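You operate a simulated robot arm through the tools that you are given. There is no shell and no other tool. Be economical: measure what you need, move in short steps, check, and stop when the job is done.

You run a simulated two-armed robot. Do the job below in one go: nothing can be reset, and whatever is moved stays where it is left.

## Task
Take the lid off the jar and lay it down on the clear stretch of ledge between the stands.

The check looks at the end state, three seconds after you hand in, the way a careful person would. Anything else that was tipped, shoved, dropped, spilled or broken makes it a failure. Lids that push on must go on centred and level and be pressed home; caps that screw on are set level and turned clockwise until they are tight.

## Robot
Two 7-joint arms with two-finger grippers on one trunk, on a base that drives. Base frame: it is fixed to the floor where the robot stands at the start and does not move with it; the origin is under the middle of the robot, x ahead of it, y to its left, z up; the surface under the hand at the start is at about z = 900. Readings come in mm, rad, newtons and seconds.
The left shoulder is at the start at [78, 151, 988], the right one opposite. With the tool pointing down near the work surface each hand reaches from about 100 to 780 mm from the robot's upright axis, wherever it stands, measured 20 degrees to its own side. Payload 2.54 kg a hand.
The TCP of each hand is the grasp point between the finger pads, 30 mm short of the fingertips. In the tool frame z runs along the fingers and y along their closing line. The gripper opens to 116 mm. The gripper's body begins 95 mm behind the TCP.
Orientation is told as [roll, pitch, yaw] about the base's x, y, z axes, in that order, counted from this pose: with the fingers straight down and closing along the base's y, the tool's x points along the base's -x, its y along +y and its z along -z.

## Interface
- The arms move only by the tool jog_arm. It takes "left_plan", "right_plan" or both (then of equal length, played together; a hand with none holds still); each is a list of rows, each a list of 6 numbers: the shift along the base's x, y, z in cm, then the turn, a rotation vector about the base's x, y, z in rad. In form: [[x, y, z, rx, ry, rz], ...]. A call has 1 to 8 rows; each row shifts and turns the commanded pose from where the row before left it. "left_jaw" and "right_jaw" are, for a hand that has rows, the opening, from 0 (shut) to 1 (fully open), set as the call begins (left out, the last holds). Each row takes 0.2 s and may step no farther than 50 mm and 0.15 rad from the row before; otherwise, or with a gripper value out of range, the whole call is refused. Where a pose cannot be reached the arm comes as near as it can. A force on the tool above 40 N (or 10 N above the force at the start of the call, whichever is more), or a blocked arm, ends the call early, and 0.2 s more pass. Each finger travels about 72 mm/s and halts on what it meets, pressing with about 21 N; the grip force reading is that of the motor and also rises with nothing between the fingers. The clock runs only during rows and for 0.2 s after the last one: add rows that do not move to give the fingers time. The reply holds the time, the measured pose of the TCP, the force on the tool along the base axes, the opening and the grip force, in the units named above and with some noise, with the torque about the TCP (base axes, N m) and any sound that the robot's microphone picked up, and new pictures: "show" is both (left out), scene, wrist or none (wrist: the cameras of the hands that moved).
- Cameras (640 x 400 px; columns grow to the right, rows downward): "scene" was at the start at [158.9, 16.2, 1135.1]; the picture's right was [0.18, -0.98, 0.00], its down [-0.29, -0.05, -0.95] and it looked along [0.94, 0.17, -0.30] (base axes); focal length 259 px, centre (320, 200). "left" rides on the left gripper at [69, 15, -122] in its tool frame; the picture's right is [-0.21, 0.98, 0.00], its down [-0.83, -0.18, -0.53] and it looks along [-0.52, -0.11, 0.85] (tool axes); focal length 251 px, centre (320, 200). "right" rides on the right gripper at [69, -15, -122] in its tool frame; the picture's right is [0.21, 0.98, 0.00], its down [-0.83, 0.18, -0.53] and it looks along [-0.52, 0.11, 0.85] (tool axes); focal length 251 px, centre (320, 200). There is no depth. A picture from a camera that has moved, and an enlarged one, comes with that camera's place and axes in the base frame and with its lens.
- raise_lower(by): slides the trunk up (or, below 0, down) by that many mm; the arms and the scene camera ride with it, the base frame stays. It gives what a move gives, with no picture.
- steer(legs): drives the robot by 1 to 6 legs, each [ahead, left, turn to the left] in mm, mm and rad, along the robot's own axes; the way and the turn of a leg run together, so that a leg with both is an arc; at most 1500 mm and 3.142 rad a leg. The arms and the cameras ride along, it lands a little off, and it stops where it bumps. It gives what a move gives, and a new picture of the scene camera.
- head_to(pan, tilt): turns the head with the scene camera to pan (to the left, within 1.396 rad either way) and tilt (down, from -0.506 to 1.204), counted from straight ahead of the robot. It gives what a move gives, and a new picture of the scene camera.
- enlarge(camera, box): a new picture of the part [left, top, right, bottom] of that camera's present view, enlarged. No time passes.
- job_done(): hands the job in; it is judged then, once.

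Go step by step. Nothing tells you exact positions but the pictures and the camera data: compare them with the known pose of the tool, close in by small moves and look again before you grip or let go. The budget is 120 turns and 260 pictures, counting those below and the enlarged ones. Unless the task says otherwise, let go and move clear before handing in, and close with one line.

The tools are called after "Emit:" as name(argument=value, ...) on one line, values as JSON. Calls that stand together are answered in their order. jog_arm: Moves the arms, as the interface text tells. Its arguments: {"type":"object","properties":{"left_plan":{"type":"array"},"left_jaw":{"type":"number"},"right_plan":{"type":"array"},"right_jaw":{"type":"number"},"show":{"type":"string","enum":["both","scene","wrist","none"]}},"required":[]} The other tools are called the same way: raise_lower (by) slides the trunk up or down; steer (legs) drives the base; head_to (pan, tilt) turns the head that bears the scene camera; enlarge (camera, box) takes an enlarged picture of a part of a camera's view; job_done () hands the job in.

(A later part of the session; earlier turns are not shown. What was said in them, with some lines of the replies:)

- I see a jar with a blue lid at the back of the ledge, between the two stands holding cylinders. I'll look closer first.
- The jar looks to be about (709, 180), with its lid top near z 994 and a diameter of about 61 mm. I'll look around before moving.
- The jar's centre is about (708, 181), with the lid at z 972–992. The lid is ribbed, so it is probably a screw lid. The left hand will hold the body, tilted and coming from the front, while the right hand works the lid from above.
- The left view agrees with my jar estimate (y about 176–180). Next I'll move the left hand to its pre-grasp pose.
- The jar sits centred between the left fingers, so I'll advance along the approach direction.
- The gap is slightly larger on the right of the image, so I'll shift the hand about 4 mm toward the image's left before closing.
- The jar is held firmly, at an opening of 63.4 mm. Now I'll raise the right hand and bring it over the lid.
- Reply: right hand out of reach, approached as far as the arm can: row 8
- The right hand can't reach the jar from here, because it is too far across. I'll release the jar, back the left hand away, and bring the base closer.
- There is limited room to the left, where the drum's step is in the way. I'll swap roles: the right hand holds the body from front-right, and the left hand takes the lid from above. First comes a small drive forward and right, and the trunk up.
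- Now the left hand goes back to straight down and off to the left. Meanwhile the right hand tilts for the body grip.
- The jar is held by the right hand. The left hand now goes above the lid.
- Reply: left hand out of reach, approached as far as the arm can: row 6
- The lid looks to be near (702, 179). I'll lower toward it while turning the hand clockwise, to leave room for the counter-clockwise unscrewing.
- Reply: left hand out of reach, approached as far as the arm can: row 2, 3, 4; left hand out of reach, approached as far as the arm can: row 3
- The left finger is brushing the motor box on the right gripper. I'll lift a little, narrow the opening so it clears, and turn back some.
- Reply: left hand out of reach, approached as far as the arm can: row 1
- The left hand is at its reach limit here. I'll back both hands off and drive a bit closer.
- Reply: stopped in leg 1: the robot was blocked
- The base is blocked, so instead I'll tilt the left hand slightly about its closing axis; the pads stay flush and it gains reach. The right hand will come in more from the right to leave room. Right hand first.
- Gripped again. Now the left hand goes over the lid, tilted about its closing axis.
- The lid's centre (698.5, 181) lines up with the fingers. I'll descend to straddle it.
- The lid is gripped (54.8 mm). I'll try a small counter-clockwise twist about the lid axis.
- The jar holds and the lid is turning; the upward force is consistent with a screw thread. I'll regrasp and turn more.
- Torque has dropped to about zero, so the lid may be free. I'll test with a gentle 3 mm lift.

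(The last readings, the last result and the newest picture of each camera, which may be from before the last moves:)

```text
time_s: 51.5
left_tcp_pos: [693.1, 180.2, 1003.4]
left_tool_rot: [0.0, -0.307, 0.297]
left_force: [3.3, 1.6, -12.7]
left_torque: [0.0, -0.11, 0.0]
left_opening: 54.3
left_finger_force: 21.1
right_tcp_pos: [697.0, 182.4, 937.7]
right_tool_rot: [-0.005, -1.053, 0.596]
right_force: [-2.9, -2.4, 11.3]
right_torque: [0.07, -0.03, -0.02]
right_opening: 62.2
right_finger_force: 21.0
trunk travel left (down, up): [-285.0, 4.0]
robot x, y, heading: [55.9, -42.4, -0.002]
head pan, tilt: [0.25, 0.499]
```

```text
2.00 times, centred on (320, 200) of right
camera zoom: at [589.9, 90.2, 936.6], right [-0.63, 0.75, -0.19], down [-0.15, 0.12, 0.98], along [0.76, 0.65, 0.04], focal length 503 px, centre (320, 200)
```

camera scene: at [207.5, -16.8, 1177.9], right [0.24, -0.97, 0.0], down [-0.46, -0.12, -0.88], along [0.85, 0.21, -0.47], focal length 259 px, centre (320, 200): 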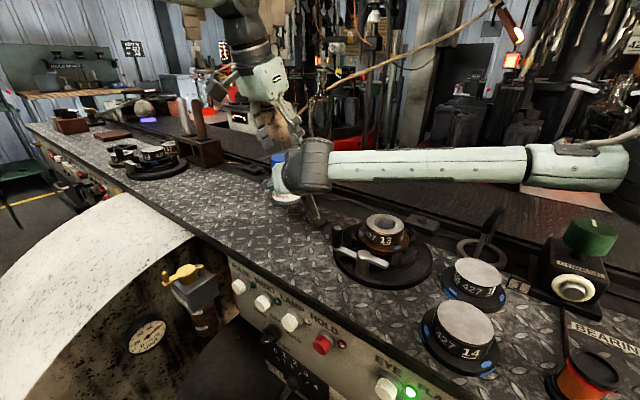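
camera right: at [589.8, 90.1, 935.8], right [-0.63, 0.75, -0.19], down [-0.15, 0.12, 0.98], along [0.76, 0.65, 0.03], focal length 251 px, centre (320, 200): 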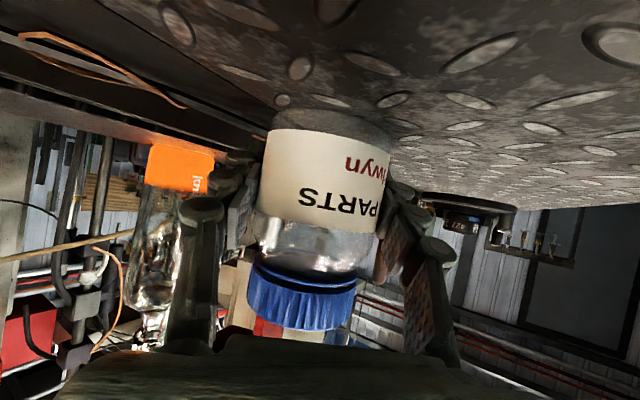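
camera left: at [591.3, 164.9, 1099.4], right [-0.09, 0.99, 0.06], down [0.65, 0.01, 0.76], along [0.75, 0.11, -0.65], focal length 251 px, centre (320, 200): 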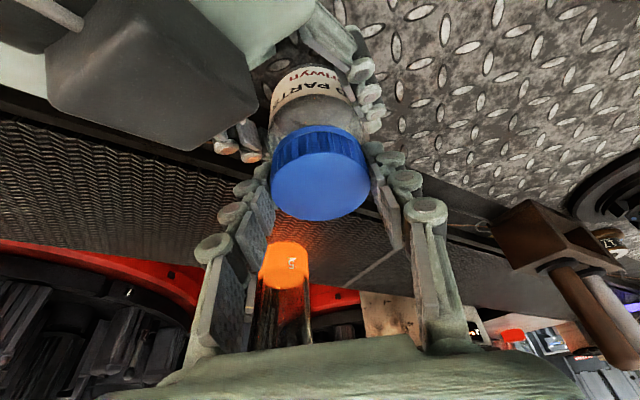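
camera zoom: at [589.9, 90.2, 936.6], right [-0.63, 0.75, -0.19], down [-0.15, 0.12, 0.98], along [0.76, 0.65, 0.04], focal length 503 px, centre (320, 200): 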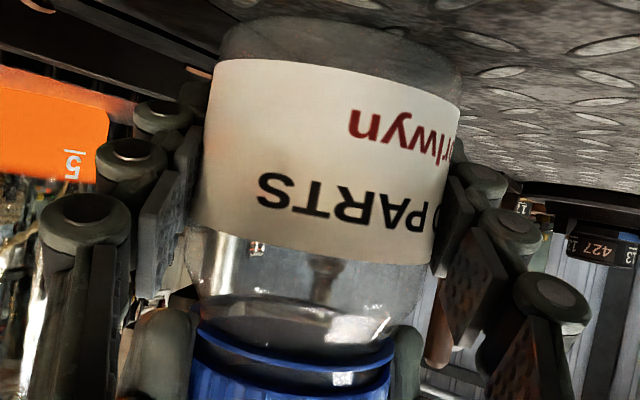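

It is still threaded. I'll ease back down and do more turns.

Emit:
jog_arm(left_plan=[[0, 0, -0.25, 0, 0, 0]], show="none")

Emit:
jog_arm(left_plan=[[0, 0, 0.0, 0, 0, 0], [0.01, 0.08, 0, 0, 0, -0.15], [0.01, 0.08, 0, 0, 0, -0.15], [0.01, 0.08, 0, 0, 0, -0.15], [0.01, 0.08, 0, 0, 0, -0.15], [0.01, 0.08, 0, 0, 0, -0.15], [0.01, 0.08, 0, 0, 0, -0.15]], left_jaw=0.6, show="none")

Emit:
jog_arm(left_plan=[[0, 0, 0, 0, 0, 0], [0, 0, 0, 0, 0, 0], [-0.01, -0.07, 0.02, 0, 0, 0.15], [-0.01, -0.07, 0.02, 0, 0, 0.15], [-0.01, -0.07, 0.02, 0, 0, 0.15], [-0.01, -0.07, 0.02, 0, 0, 0.15], [0, -0.07, 0.02, 0, 0, 0.15], [0, -0.07, 0.02, 0, 0, 0.15]], left_jaw=0.4, show="none")

Emit:
enlarge(camera="right", box=[160, 100, 480, 300])

```text
time_s: 51.9
left_tcp_pos: [692.6, 181.1, 1004.1]
left_tool_rot: [-0.004, -0.308, 0.297]
left_force: [4.3, 3.0, -6.5]
left_torque: [0.07, -0.03, -0.01]
left_opening: 54.8
left_finger_force: 21.0
right_tcp_pos: [697.4, 181.4, 936.0]
right_tool_rot: [-0.006, -1.053, 0.6]
right_force: [-3.6, -1.4, 8.6]
right_torque: [0.26, -0.27, 0.02]
right_opening: 62.5
right_finger_force: 20.7
trunk travel left (down, up): [-285.0, 4.0]
robot x, y, heading: [57.8, -36.7, -0.009]
head pan, tilt: [0.25, 0.499]
```

```text
time_s: 53.5
left_tcp_pos: [692.6, 184.5, 1003.5]
left_tool_rot: [0.002, -0.305, -0.609]
left_force: [-1.0, -0.1, -0.4]
left_torque: [0.01, -0.01, 0.01]
left_opening: 69.5
left_finger_force: 0.0
right_tcp_pos: [697.1, 180.8, 936.0]
right_tool_rot: [-0.005, -1.052, 0.599]
right_force: [-1.6, 0.6, 4.6]
right_torque: [0.14, -0.07, 0.05]
right_opening: 62.1
right_finger_force: 21.4
trunk travel left (down, up): [-285.0, 4.0]
robot x, y, heading: [58.1, -35.8, -0.013]
head pan, tilt: [0.25, 0.499]
```

```text
time_s: 55.3
left_tcp_pos: [692.9, 180.8, 1004.2]
left_tool_rot: [-0.002, -0.305, 0.299]
left_force: [-7.9, -2.6, -0.3]
left_torque: [0.06, 0.57, -0.03]
left_opening: 54.9
left_finger_force: 20.7
right_tcp_pos: [698.0, 181.0, 935.5]
right_tool_rot: [-0.006, -1.051, 0.595]
right_force: [7.7, 2.0, 1.7]
right_torque: [-0.28, -0.01, 0.0]
right_opening: 61.9
right_finger_force: 20.9
trunk travel left (down, up): [-285.0, 4.0]
robot x, y, heading: [57.2, -37.3, -0.006]
head pan, tilt: [0.25, 0.499]
```

```text
2.00 times, centred on (320, 200) of right
camera zoom: at [590.2, 89.7, 935.9], right [-0.63, 0.75, -0.19], down [-0.15, 0.12, 0.98], along [0.76, 0.65, 0.03], focal length 503 px, centre (320, 200)
```

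zoom: 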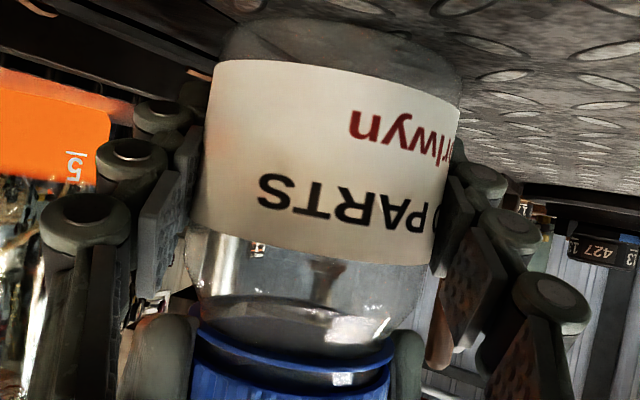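

Emit:
jog_arm(left_plan=[[0, 0, 0.0, 0, 0, 0], [0.01, 0.08, 0, 0, 0, -0.15], [0.01, 0.08, 0, 0, 0, -0.15], [0.01, 0.08, 0, 0, 0, -0.15], [0.01, 0.07, 0, 0, 0, -0.15], [0.01, 0.07, 0, 0, 0, -0.15], [0.01, 0.07, 0, 0, 0, -0.15]], left_jaw=0.6, show="none")

Emit:
jog_arm(left_plan=[[0, 0, 0, 0, 0, 0], [0, 0, 0, 0, 0, 0], [-0.03, -0.07, 0.02, 0, 0, 0.15], [-0.03, -0.07, 0.02, 0, 0, 0.15], [-0.02, -0.07, 0.02, 0, 0, 0.15], [-0.02, -0.07, 0.02, 0, 0, 0.15], [-0.01, -0.07, 0.02, 0, 0, 0.15], [0, -0.07, 0.02, 0, 0, 0.15]], left_jaw=0.4, show="none")

Emit:
enlarge(camera="right", box=[160, 100, 480, 300])

```text
time_s: 56.9
left_tcp_pos: [693.9, 183.5, 1004.9]
left_tool_rot: [0.003, -0.304, -0.608]
left_force: [0.4, -0.2, 0.0]
left_torque: [-0.01, 0.02, 0.0]
left_opening: 69.6
left_finger_force: 0.0
right_tcp_pos: [697.2, 182.6, 935.9]
right_tool_rot: [-0.005, -1.053, 0.599]
right_force: [0.0, 1.6, 2.3]
right_torque: [0.08, 0.01, 0.04]
right_opening: 62.2
right_finger_force: 21.0
trunk travel left (down, up): [-285.0, 4.0]
robot x, y, heading: [58.5, -36.1, -0.007]
head pan, tilt: [0.25, 0.499]
```

```text
time_s: 58.7
left_tcp_pos: [692.2, 180.2, 1006.6]
left_tool_rot: [-0.002, -0.308, 0.299]
left_force: [-1.7, -5.3, 1.2]
left_torque: [-0.01, 0.41, -0.05]
left_opening: 54.9
left_finger_force: 20.7
right_tcp_pos: [697.4, 181.9, 934.8]
right_tool_rot: [-0.004, -1.052, 0.598]
right_force: [1.7, 5.0, 0.8]
right_torque: [-0.29, -0.23, 0.06]
right_opening: 62.1
right_finger_force: 20.9
trunk travel left (down, up): [-285.0, 4.0]
robot x, y, heading: [54.0, -39.7, -0.005]
head pan, tilt: [0.25, 0.499]
```

```text
2.00 times, centred on (320, 200) of right
camera zoom: at [589.7, 90.2, 935.9], right [-0.63, 0.75, -0.19], down [-0.15, 0.12, 0.98], along [0.76, 0.65, 0.03], focal length 503 px, centre (320, 200)
```

zoom: 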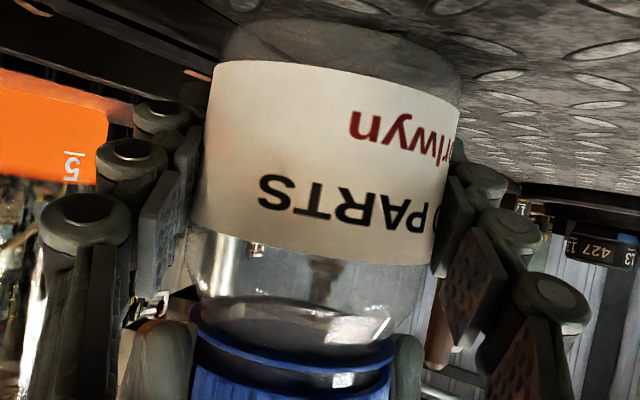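

Emit:
jog_arm(left_plan=[[0, 0, 0.1, 0, 0, 0], [0, 0, 0.1, 0, 0, 0]], show="none")

```text
time_s: 59.3
left_tcp_pos: [692.7, 181.9, 1006.7]
left_tool_rot: [-0.002, -0.306, 0.297]
left_force: [-1.3, -6.2, -4.3]
left_torque: [-0.11, 0.03, 0.0]
left_opening: 55.0
left_finger_force: 21.5
right_tcp_pos: [697.5, 182.2, 935.0]
right_tool_rot: [-0.004, -1.055, 0.597]
right_force: [0.5, 6.2, 2.9]
right_torque: [-0.31, 0.05, 0.01]
right_opening: 62.2
right_finger_force: 21.4
trunk travel left (down, up): [-285.0, 4.0]
robot x, y, heading: [58.8, -37.1, -0.006]
head pan, tilt: [0.25, 0.499]
```

Emit:
jog_arm(left_plan=[[0, 0, -0.1, 0, 0, 0], [0.01, 0.08, 0, 0, 0, -0.15], [0.02, 0.08, 0, 0, 0, -0.15], [0.02, 0.08, 0, 0, 0, -0.15], [0.02, 0.07, 0, 0, 0, -0.15], [0.02, 0.07, 0, 0, 0, -0.15], [0.02, 0.07, 0, 0, 0, -0.15]], left_jaw=0.6, show="none")

Emit:
jog_arm(left_plan=[[0, 0, 0, 0, 0, 0], [0, 0, 0, 0, 0, 0], [-0.03, -0.06, 0.02, 0, 0, 0.15], [-0.03, -0.06, 0.02, 0, 0, 0.15], [-0.02, -0.06, 0.02, 0, 0, 0.15], [-0.02, -0.06, 0.02, 0, 0, 0.15], [-0.01, -0.06, 0.02, 0, 0, 0.15], [0, -0.06, 0.02, 0, 0, 0.15]], left_jaw=0.4, show="none")

Emit:
jog_arm(left_plan=[[0, 0, 0.1, 0, 0, 0], [0, 0, 0.1, 0, 0, 0]], show="wrist")

Emit:
enlarge(camera="right", box=[160, 100, 480, 300])

```text
time_s: 60.9
left_tcp_pos: [692.6, 186.1, 1007.4]
left_tool_rot: [0.003, -0.306, -0.606]
left_force: [-0.9, 0.2, -0.5]
left_torque: [0.02, -0.01, -0.01]
left_opening: 69.9
left_finger_force: 0.0
right_tcp_pos: [697.9, 182.0, 936.0]
right_tool_rot: [-0.005, -1.054, 0.597]
right_force: [0.5, -0.4, 1.2]
right_torque: [0.05, -0.04, -0.04]
right_opening: 62.2
right_finger_force: 21.2
trunk travel left (down, up): [-285.0, 4.0]
robot x, y, heading: [53.8, -35.8, -0.001]
head pan, tilt: [0.25, 0.499]
```

```text
time_s: 62.7
left_tcp_pos: [692.9, 182.4, 1008.7]
left_tool_rot: [0.0, -0.307, 0.299]
left_force: [-2.8, -3.7, -1.1]
left_torque: [-0.06, 0.02, -0.06]
left_opening: 54.9
left_finger_force: 21.4
right_tcp_pos: [696.7, 182.9, 936.2]
right_tool_rot: [-0.003, -1.053, 0.598]
right_force: [2.4, 2.4, 0.1]
right_torque: [-0.22, 0.23, 0.08]
right_opening: 62.1
right_finger_force: 21.5
trunk travel left (down, up): [-285.0, 4.0]
robot x, y, heading: [55.1, -41.2, -0.003]
head pan, tilt: [0.25, 0.499]
```

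```text
time_s: 63.3
left_tcp_pos: [691.8, 182.9, 1009.9]
left_tool_rot: [-0.003, -0.307, 0.296]
left_force: [-0.1, -1.9, -0.9]
left_torque: [-0.01, 0.02, 0.03]
left_opening: 55.2
left_finger_force: 20.9
right_tcp_pos: [696.3, 182.5, 937.4]
right_tool_rot: [-0.005, -1.053, 0.6]
right_force: [1.1, 2.4, 1.6]
right_torque: [-0.1, 0.02, -0.05]
right_opening: 62.2
right_finger_force: 21.1
trunk travel left (down, up): [-285.0, 4.0]
robot x, y, heading: [60.3, -42.7, -0.008]
head pan, tilt: [0.25, 0.499]
camera left: at [590.1, 166.2, 1106.2], right [-0.09, 0.99, 0.06], down [0.65, 0.01, 0.76], along [0.75, 0.11, -0.65], focal length 251 px, centre (320, 200)
```

left: 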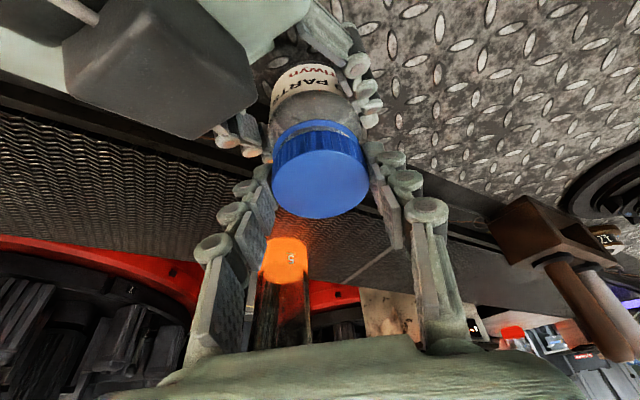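

```text
2.00 times, centred on (320, 200) of right
camera zoom: at [589.6, 90.2, 935.9], right [-0.64, 0.75, -0.19], down [-0.15, 0.12, 0.98], along [0.76, 0.65, 0.03], focal length 503 px, centre (320, 200)
```

zoom: 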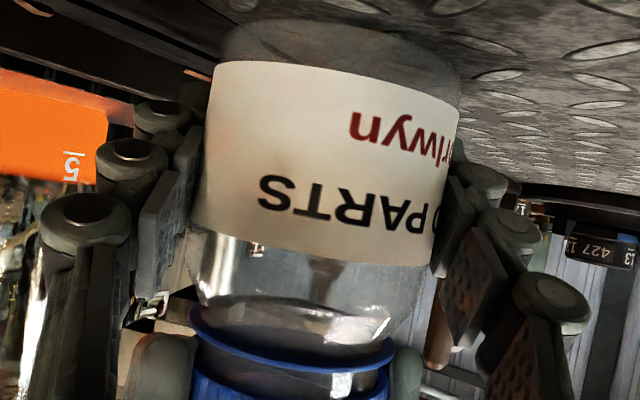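

There is no resistance now, and a gap shows between the neck ring and the lid. I'll lift slowly.

Emit:
jog_arm(left_plan=[[0, 0, 0.3, 0, 0, 0], [0, 0, 0.3, 0, 0, 0], [0, 0, 0.4, 0, 0, 0], [0, 0, 0.5, 0, 0, 0], [0, 0, 0.5, 0, 0, 0]], show="wrist")

Emit:
enlarge(camera="scene", box=[220, 100, 380, 200])

```text
time_s: 64.5
left_tcp_pos: [692.4, 182.8, 1031.4]
left_tool_rot: [-0.001, -0.309, 0.297]
left_force: [0.1, -0.1, -0.7]
left_torque: [0.01, -0.01, 0.01]
left_opening: 55.1
left_finger_force: 21.3
right_tcp_pos: [698.3, 180.6, 935.6]
right_tool_rot: [-0.006, -1.053, 0.595]
right_force: [-0.3, -0.4, 2.0]
right_torque: [0.02, -0.01, 0.0]
right_opening: 62.2
right_finger_force: 20.9
trunk travel left (down, up): [-285.0, 4.0]
robot x, y, heading: [56.1, -35.4, -0.007]
head pan, tilt: [0.25, 0.499]
camera left: at [590.2, 167.1, 1127.2], right [-0.09, 0.99, 0.06], down [0.65, 0.01, 0.76], along [0.75, 0.11, -0.65], focal length 251 px, centre (320, 200)
```

left: 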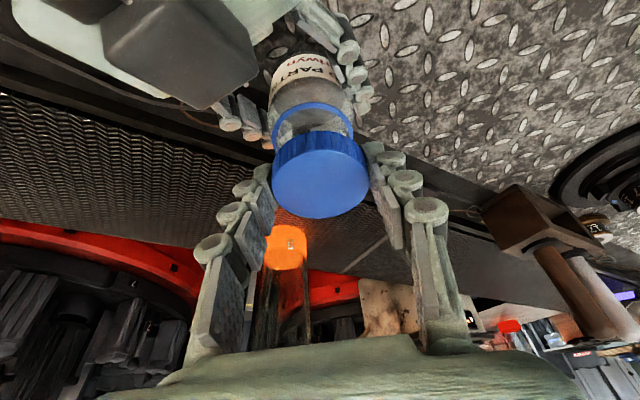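

```text
4.00 times, centred on (300, 150) of scene
camera zoom: at [207.6, -17.0, 1177.9], right [0.24, -0.97, 0.0], down [-0.46, -0.12, -0.88], along [0.85, 0.21, -0.47], focal length 1036 px, centre (400, 400)
```

zoom: 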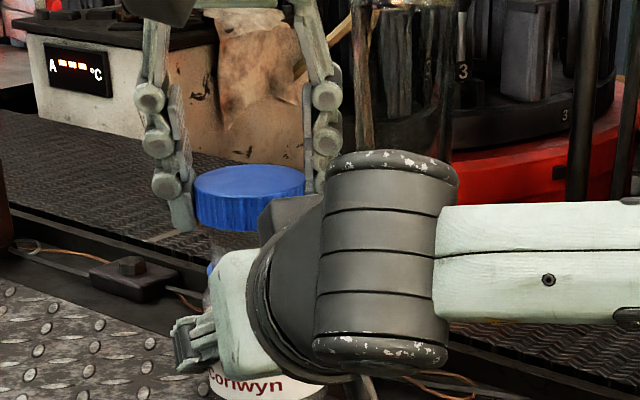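

The lid is off. I'll carry it up, then to the left and toward the robot, over the clear ledge.

Emit:
jog_arm(left_plan=[[0, 0, 0.8, 0, 0, 0], [0, 0, 0.8, 0, 0, 0], [-0.5, 1.5, 0.4, 0, 0, 0], [-1, 2.5, 0, 0, 0, 0], [-2, 2.5, 0, 0, 0, -0.15], [-2, 2.5, 0, 0, 0, -0.15], [-2, 2, -1, 0, 0, 0], [-1.5, 1, -1.5, 0, 0, 0]])

Emit:
enlarge(camera="right", box=[160, 100, 480, 300])

```text
time_s: 66.3
left_tcp_pos: [603.8, 299.9, 1025.9]
left_tool_rot: [0.001, -0.307, -0.006]
left_force: [0.3, 0.9, -0.3]
left_torque: [-0.02, 0.0, 0.01]
left_opening: 54.8
left_finger_force: 21.2
right_tcp_pos: [698.8, 180.7, 935.8]
right_tool_rot: [-0.004, -1.053, 0.598]
right_force: [0.2, 0.7, 0.5]
right_torque: [0.05, -0.01, 0.01]
right_opening: 62.1
right_finger_force: 21.4
trunk travel left (down, up): [-285.0, 4.0]
robot x, y, heading: [58.3, -36.3, -0.007]
head pan, tilt: [0.25, 0.499]
camera scene: at [207.7, -16.8, 1177.8], right [0.24, -0.97, 0.0], down [-0.46, -0.12, -0.88], along [0.85, 0.21, -0.47], focal length 259 px, centre (320, 200)
camera left: at [501.8, 315.8, 1121.8], right [0.21, 0.98, 0.07], down [0.63, -0.19, 0.76], along [0.75, -0.12, -0.65], focal length 251 px, centre (320, 200)
```

scene: 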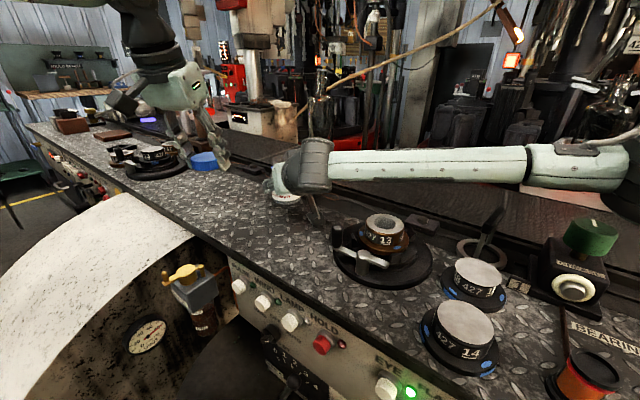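
left: 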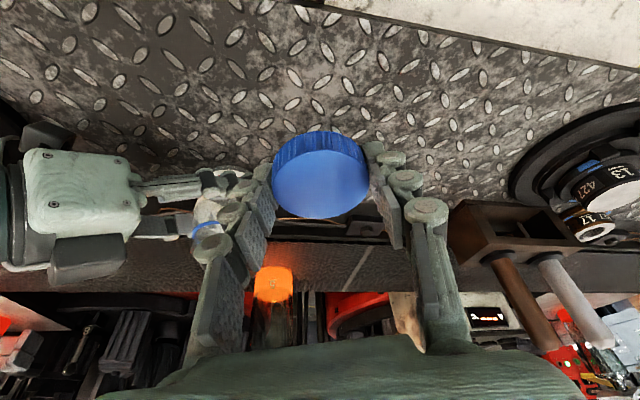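

```text
2.00 times, centred on (320, 200) of right
camera zoom: at [589.8, 90.1, 935.8], right [-0.63, 0.75, -0.19], down [-0.15, 0.12, 0.98], along [0.76, 0.65, 0.03], focal length 503 px, centre (320, 200)
```

zoom: 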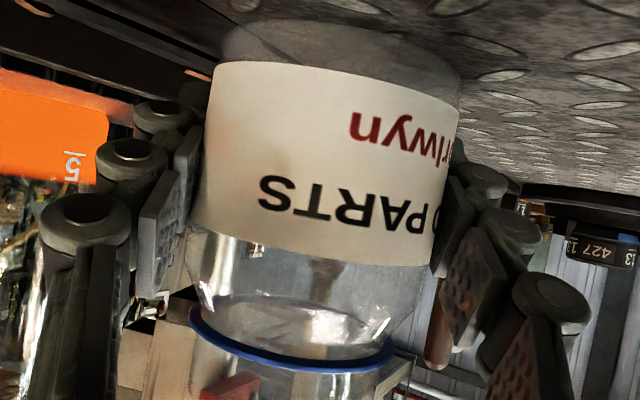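

Emit:
jog_arm(left_plan=[[0, -0.5, -3, 0, 0, 0], [0, 0, -2.5, 0, 0, 0], [0, 0, -1.8, 0, 0, 0], [0, 0, -0.8, 0, 0, 0]])

Emit:
enlarge(camera="scene", box=[120, 100, 280, 200])

```text
time_s: 67.3
left_tcp_pos: [603.9, 298.1, 946.2]
left_tool_rot: [0.0, -0.307, -0.005]
left_force: [0.3, -0.2, 0.5]
left_torque: [0.01, 0.02, 0.04]
left_opening: 55.2
left_finger_force: 20.3
right_tcp_pos: [697.5, 181.9, 935.7]
right_tool_rot: [-0.006, -1.052, 0.597]
right_force: [-0.4, 0.6, 0.4]
right_torque: [0.01, -0.01, 0.01]
right_opening: 62.4
right_finger_force: 21.2
trunk travel left (down, up): [-285.0, 4.0]
robot x, y, heading: [60.0, -39.5, -0.007]
head pan, tilt: [0.25, 0.499]
camera scene: at [207.7, -16.9, 1177.9], right [0.24, -0.97, 0.0], down [-0.46, -0.12, -0.88], along [0.85, 0.21, -0.47], focal length 259 px, centre (320, 200)
camera left: at [501.5, 313.1, 1042.6], right [0.21, 0.98, 0.07], down [0.63, -0.18, 0.76], along [0.75, -0.12, -0.65], focal length 251 px, centre (320, 200)
```

scene: 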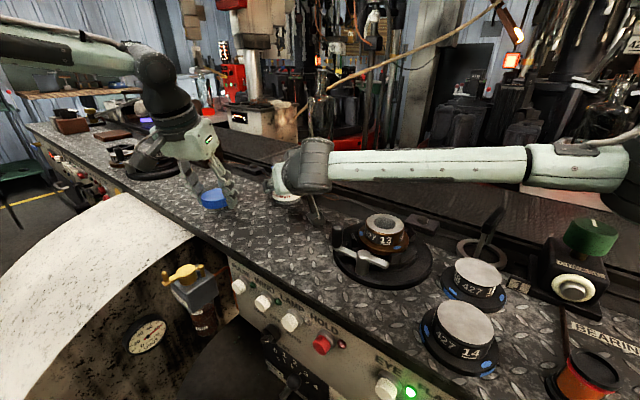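
left: 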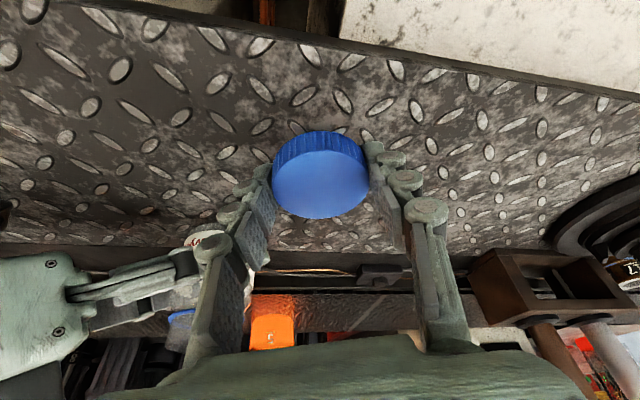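

```text
4.00 times, centred on (200, 150) of scene
camera zoom: at [207.7, -16.9, 1177.9], right [0.24, -0.97, 0.0], down [-0.46, -0.12, -0.88], along [0.85, 0.21, -0.47], focal length 1036 px, centre (800, 400)
```

zoom: 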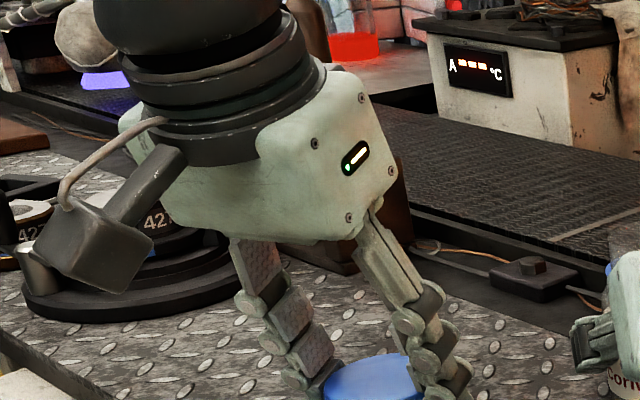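

Emit:
jog_arm(left_plan=[[0, 0, -0.5, 0, 0, 0], [0, 0, -0.4, 0, 0, 0], [0, 0, -0.3, 0, 0, 0]], show="none")

Emit:
enlarge(camera="scene", box=[150, 150, 310, 250])

```text
time_s: 68.1
left_tcp_pos: [603.9, 296.1, 931.6]
left_tool_rot: [0.001, -0.307, -0.006]
left_force: [0.0, 0.4, -0.4]
left_torque: [-0.01, 0.02, 0.0]
left_opening: 55.1
left_finger_force: 21.1
right_tcp_pos: [697.0, 181.8, 934.9]
right_tool_rot: [-0.005, -1.052, 0.597]
right_force: [0.5, 0.5, 1.0]
right_torque: [0.04, -0.01, 0.0]
right_opening: 62.1
right_finger_force: 20.9
trunk travel left (down, up): [-285.0, 4.0]
robot x, y, heading: [57.4, -40.1, -0.004]
head pan, tilt: [0.25, 0.499]
```

```text
4.00 times, centred on (230, 200) of scene
camera zoom: at [207.7, -16.9, 1177.9], right [0.24, -0.97, 0.0], down [-0.46, -0.12, -0.88], along [0.85, 0.21, -0.47], focal length 1036 px, centre (680, 200)
```

zoom: 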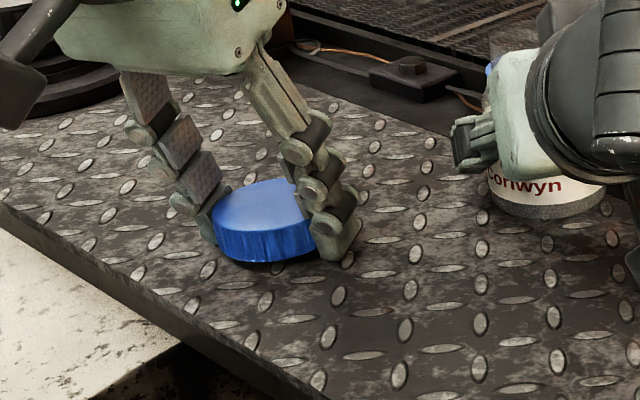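

Emit:
jog_arm(left_plan=[[0, 0, -0.15, 0, 0, 0], [0, 0, -0.15, 0, 0, 0]], show="none")

```text
time_s: 68.7
left_tcp_pos: [603.8, 296.9, 931.5]
left_tool_rot: [0.001, -0.311, -0.005]
left_force: [-4.2, 0.6, 14.4]
left_torque: [-0.1, 0.15, -0.07]
left_opening: 55.3
left_finger_force: 21.4
right_tcp_pos: [696.4, 181.2, 936.7]
right_tool_rot: [-0.002, -1.054, 0.597]
right_force: [-0.1, -0.7, 0.2]
right_torque: [-0.01, 0.01, 0.0]
right_opening: 62.4
right_finger_force: 20.9
trunk travel left (down, up): [-285.0, 4.0]
robot x, y, heading: [56.6, -42.1, -0.005]
head pan, tilt: [0.25, 0.499]
```

Contact is felt. I'll ease up slightly and open.

Emit:
jog_arm(left_plan=[[0, 0, 0.2, 0, 0, 0]], show="none")

Emit:
jog_arm(left_plan=[[0, 0, 0, 0, 0, 0], [0, 0, 0, 0, 0, 0]], left_jaw=0.65, show="wrist")

Emit:
enlarge(camera="scene", box=[150, 150, 310, 250])

```text
time_s: 69.1
left_tcp_pos: [604.0, 296.0, 931.1]
left_tool_rot: [0.0, -0.31, -0.005]
left_force: [3.9, 2.4, 9.1]
left_torque: [-0.03, -0.16, 0.05]
left_opening: 54.9
left_finger_force: 21.4
right_tcp_pos: [697.8, 181.7, 935.4]
right_tool_rot: [-0.004, -1.053, 0.597]
right_force: [0.3, -0.4, 0.2]
right_torque: [-0.01, -0.01, 0.01]
right_opening: 62.0
right_finger_force: 21.0
trunk travel left (down, up): [-285.0, 4.0]
robot x, y, heading: [56.8, -37.3, -0.003]
head pan, tilt: [0.25, 0.499]
```

```text
time_s: 69.7
left_tcp_pos: [603.2, 296.4, 927.3]
left_tool_rot: [0.003, -0.306, -0.004]
left_force: [0.4, -0.1, 0.5]
left_torque: [0.01, 0.01, -0.03]
left_opening: 75.7
left_finger_force: 0.0
right_tcp_pos: [697.1, 182.1, 935.3]
right_tool_rot: [-0.005, -1.053, 0.598]
right_force: [-0.3, -0.5, -0.1]
right_torque: [0.04, -0.01, -0.04]
right_opening: 62.2
right_finger_force: 20.7
trunk travel left (down, up): [-285.0, 4.0]
robot x, y, heading: [54.8, -37.3, -0.005]
head pan, tilt: [0.25, 0.499]
camera left: at [500.6, 311.5, 1025.4], right [0.21, 0.98, 0.06], down [0.63, -0.18, 0.76], along [0.75, -0.12, -0.65], focal length 251 px, centre (320, 200)
```

left: 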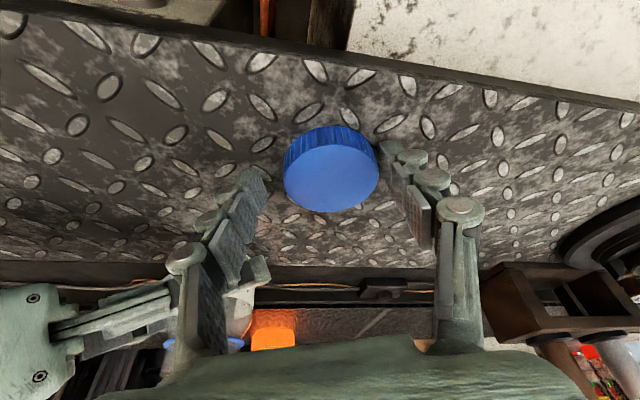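

```text
4.00 times, centred on (230, 200) of scene
camera zoom: at [207.7, -16.8, 1177.8], right [0.24, -0.97, 0.0], down [-0.46, -0.12, -0.88], along [0.85, 0.21, -0.47], focal length 1036 px, centre (680, 200)
```

zoom: 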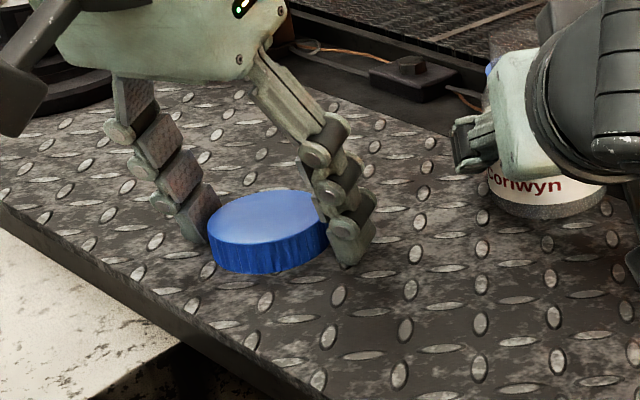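

The lid lies flat. Both hands now release and move clear: left straight up, right back along its approach path.

Emit:
jog_arm(left_plan=[[0, 0, 0, 0, 0, 0], [0, 0, 0, 0, 0, 0], [0, 0, 1, 0, 0, 0], [0, 0, 2, 0, 0, 0], [0, 0, 3, 0, 0, 0], [0, 0, 4, 0, 0, 0], [-2, 2, 4, 0, 0, 0], [-4, 2, 0, 0, 0, 0]], left_jaw=0.8, show="none")

Emit:
jog_arm(right_plan=[[0, 0, 0, 0, 0, 0], [0, 0, 0, 0, 0, 0], [0, 0, 0, 0, 0, 0], [-0.9, -0.62, 1, 0, 0, 0], [-1.2, -0.82, 1.5, 0, 0, 0], [-1.5, -1.03, 2, 0, 0, 0], [-2.2, -1.5, 2, 0, 0, 0], [-2.5, -1.7, 2, 0, 0, 0]], right_jaw=0.85)

```text
time_s: 71.5
left_tcp_pos: [541.1, 337.3, 1069.8]
left_tool_rot: [-0.001, -0.308, -0.005]
left_force: [-0.8, -0.3, -1.0]
left_torque: [-0.02, -0.02, 0.0]
left_opening: 92.9
left_finger_force: 0.1
right_tcp_pos: [698.3, 182.1, 935.8]
right_tool_rot: [-0.006, -1.052, 0.599]
right_force: [-0.9, 0.5, -0.1]
right_torque: [0.05, -0.01, 0.03]
right_opening: 62.2
right_finger_force: 20.8
trunk travel left (down, up): [-285.0, 4.0]
robot x, y, heading: [56.1, -40.0, -0.008]
head pan, tilt: [0.25, 0.499]
```

```text
time_s: 73.3
left_tcp_pos: [539.9, 337.6, 1069.7]
left_tool_rot: [0.0, -0.308, -0.004]
left_force: [0.3, -0.6, 0.8]
left_torque: [0.0, 0.0, 0.0]
left_opening: 92.7
left_finger_force: 0.1
right_tcp_pos: [615.2, 123.9, 1020.1]
right_tool_rot: [-0.005, -1.053, 0.599]
right_force: [0.3, 0.0, -0.2]
right_torque: [0.0, -0.03, 0.01]
right_opening: 98.7
right_finger_force: 0.0
trunk travel left (down, up): [-285.0, 4.0]
robot x, y, heading: [59.6, -36.1, -0.009]
head pan, tilt: [0.25, 0.499]
camera scene: at [207.6, -17.0, 1177.8], right [0.24, -0.97, 0.0], down [-0.46, -0.12, -0.88], along [0.85, 0.21, -0.47], focal length 259 px, centre (320, 200)
camera right: at [507.1, 33.1, 1020.1], right [-0.63, 0.75, -0.19], down [-0.15, 0.12, 0.98], along [0.76, 0.65, 0.03], focal length 251 px, centre (320, 200)
```

scene: 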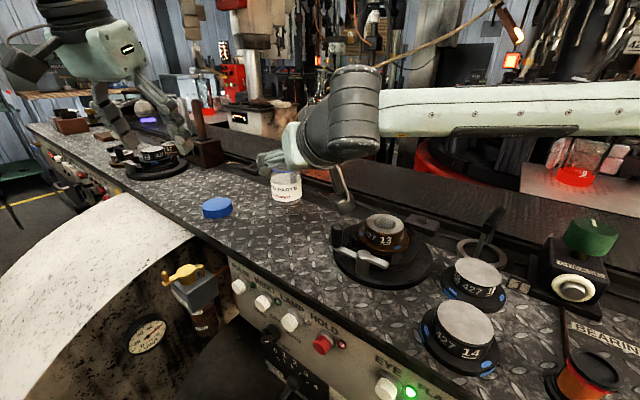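
right: 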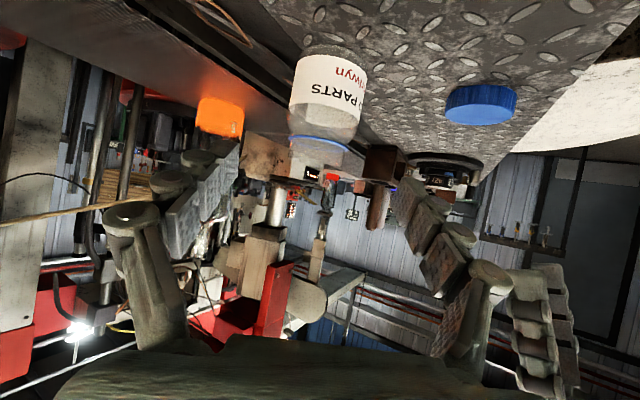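

Emit:
jog_arm(right_plan=[[-1, -0.5, 3, 0, 0, 0], [-1, -0.5, 3, 0, 0, 0], [-2, -1, 3, 0, 0, 0]], show="none")

Emit:
enlarge(camera="scene", box=[140, 130, 460, 330])

```text
time_s: 74.1
left_tcp_pos: [540.8, 337.6, 1070.4]
left_tool_rot: [0.001, -0.308, -0.005]
left_force: [-0.3, 0.6, -0.5]
left_torque: [-0.04, 0.01, -0.01]
left_opening: 93.0
left_finger_force: 0.1
right_tcp_pos: [571.9, 106.3, 1108.1]
right_tool_rot: [-0.005, -1.052, 0.599]
right_force: [-0.5, -0.9, -0.3]
right_torque: [0.0, 0.01, 0.03]
right_opening: 98.7
right_finger_force: 0.0
trunk travel left (down, up): [-285.0, 4.0]
robot x, y, heading: [57.1, -38.9, -0.005]
head pan, tilt: [0.25, 0.499]
```

```text
2.00 times, centred on (300, 230) of scene
camera zoom: at [207.6, -16.9, 1177.8], right [0.24, -0.97, 0.0], down [-0.46, -0.12, -0.88], along [0.85, 0.21, -0.47], focal length 518 px, centre (360, 140)
```

zoom: 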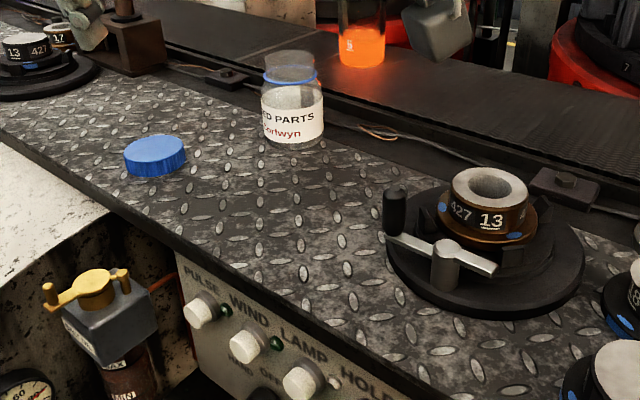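

The jar stands open and upright in its place. The lid lies flat on the clear ledge between the stands, and both hands are clear.

Emit:
job_done()

```text
The job is handed in.
```

I unscrewed the jar's lid and laid it flat on the clear stretch of ledge between the stands. The jar is still upright where it stood, and both hands are clear.
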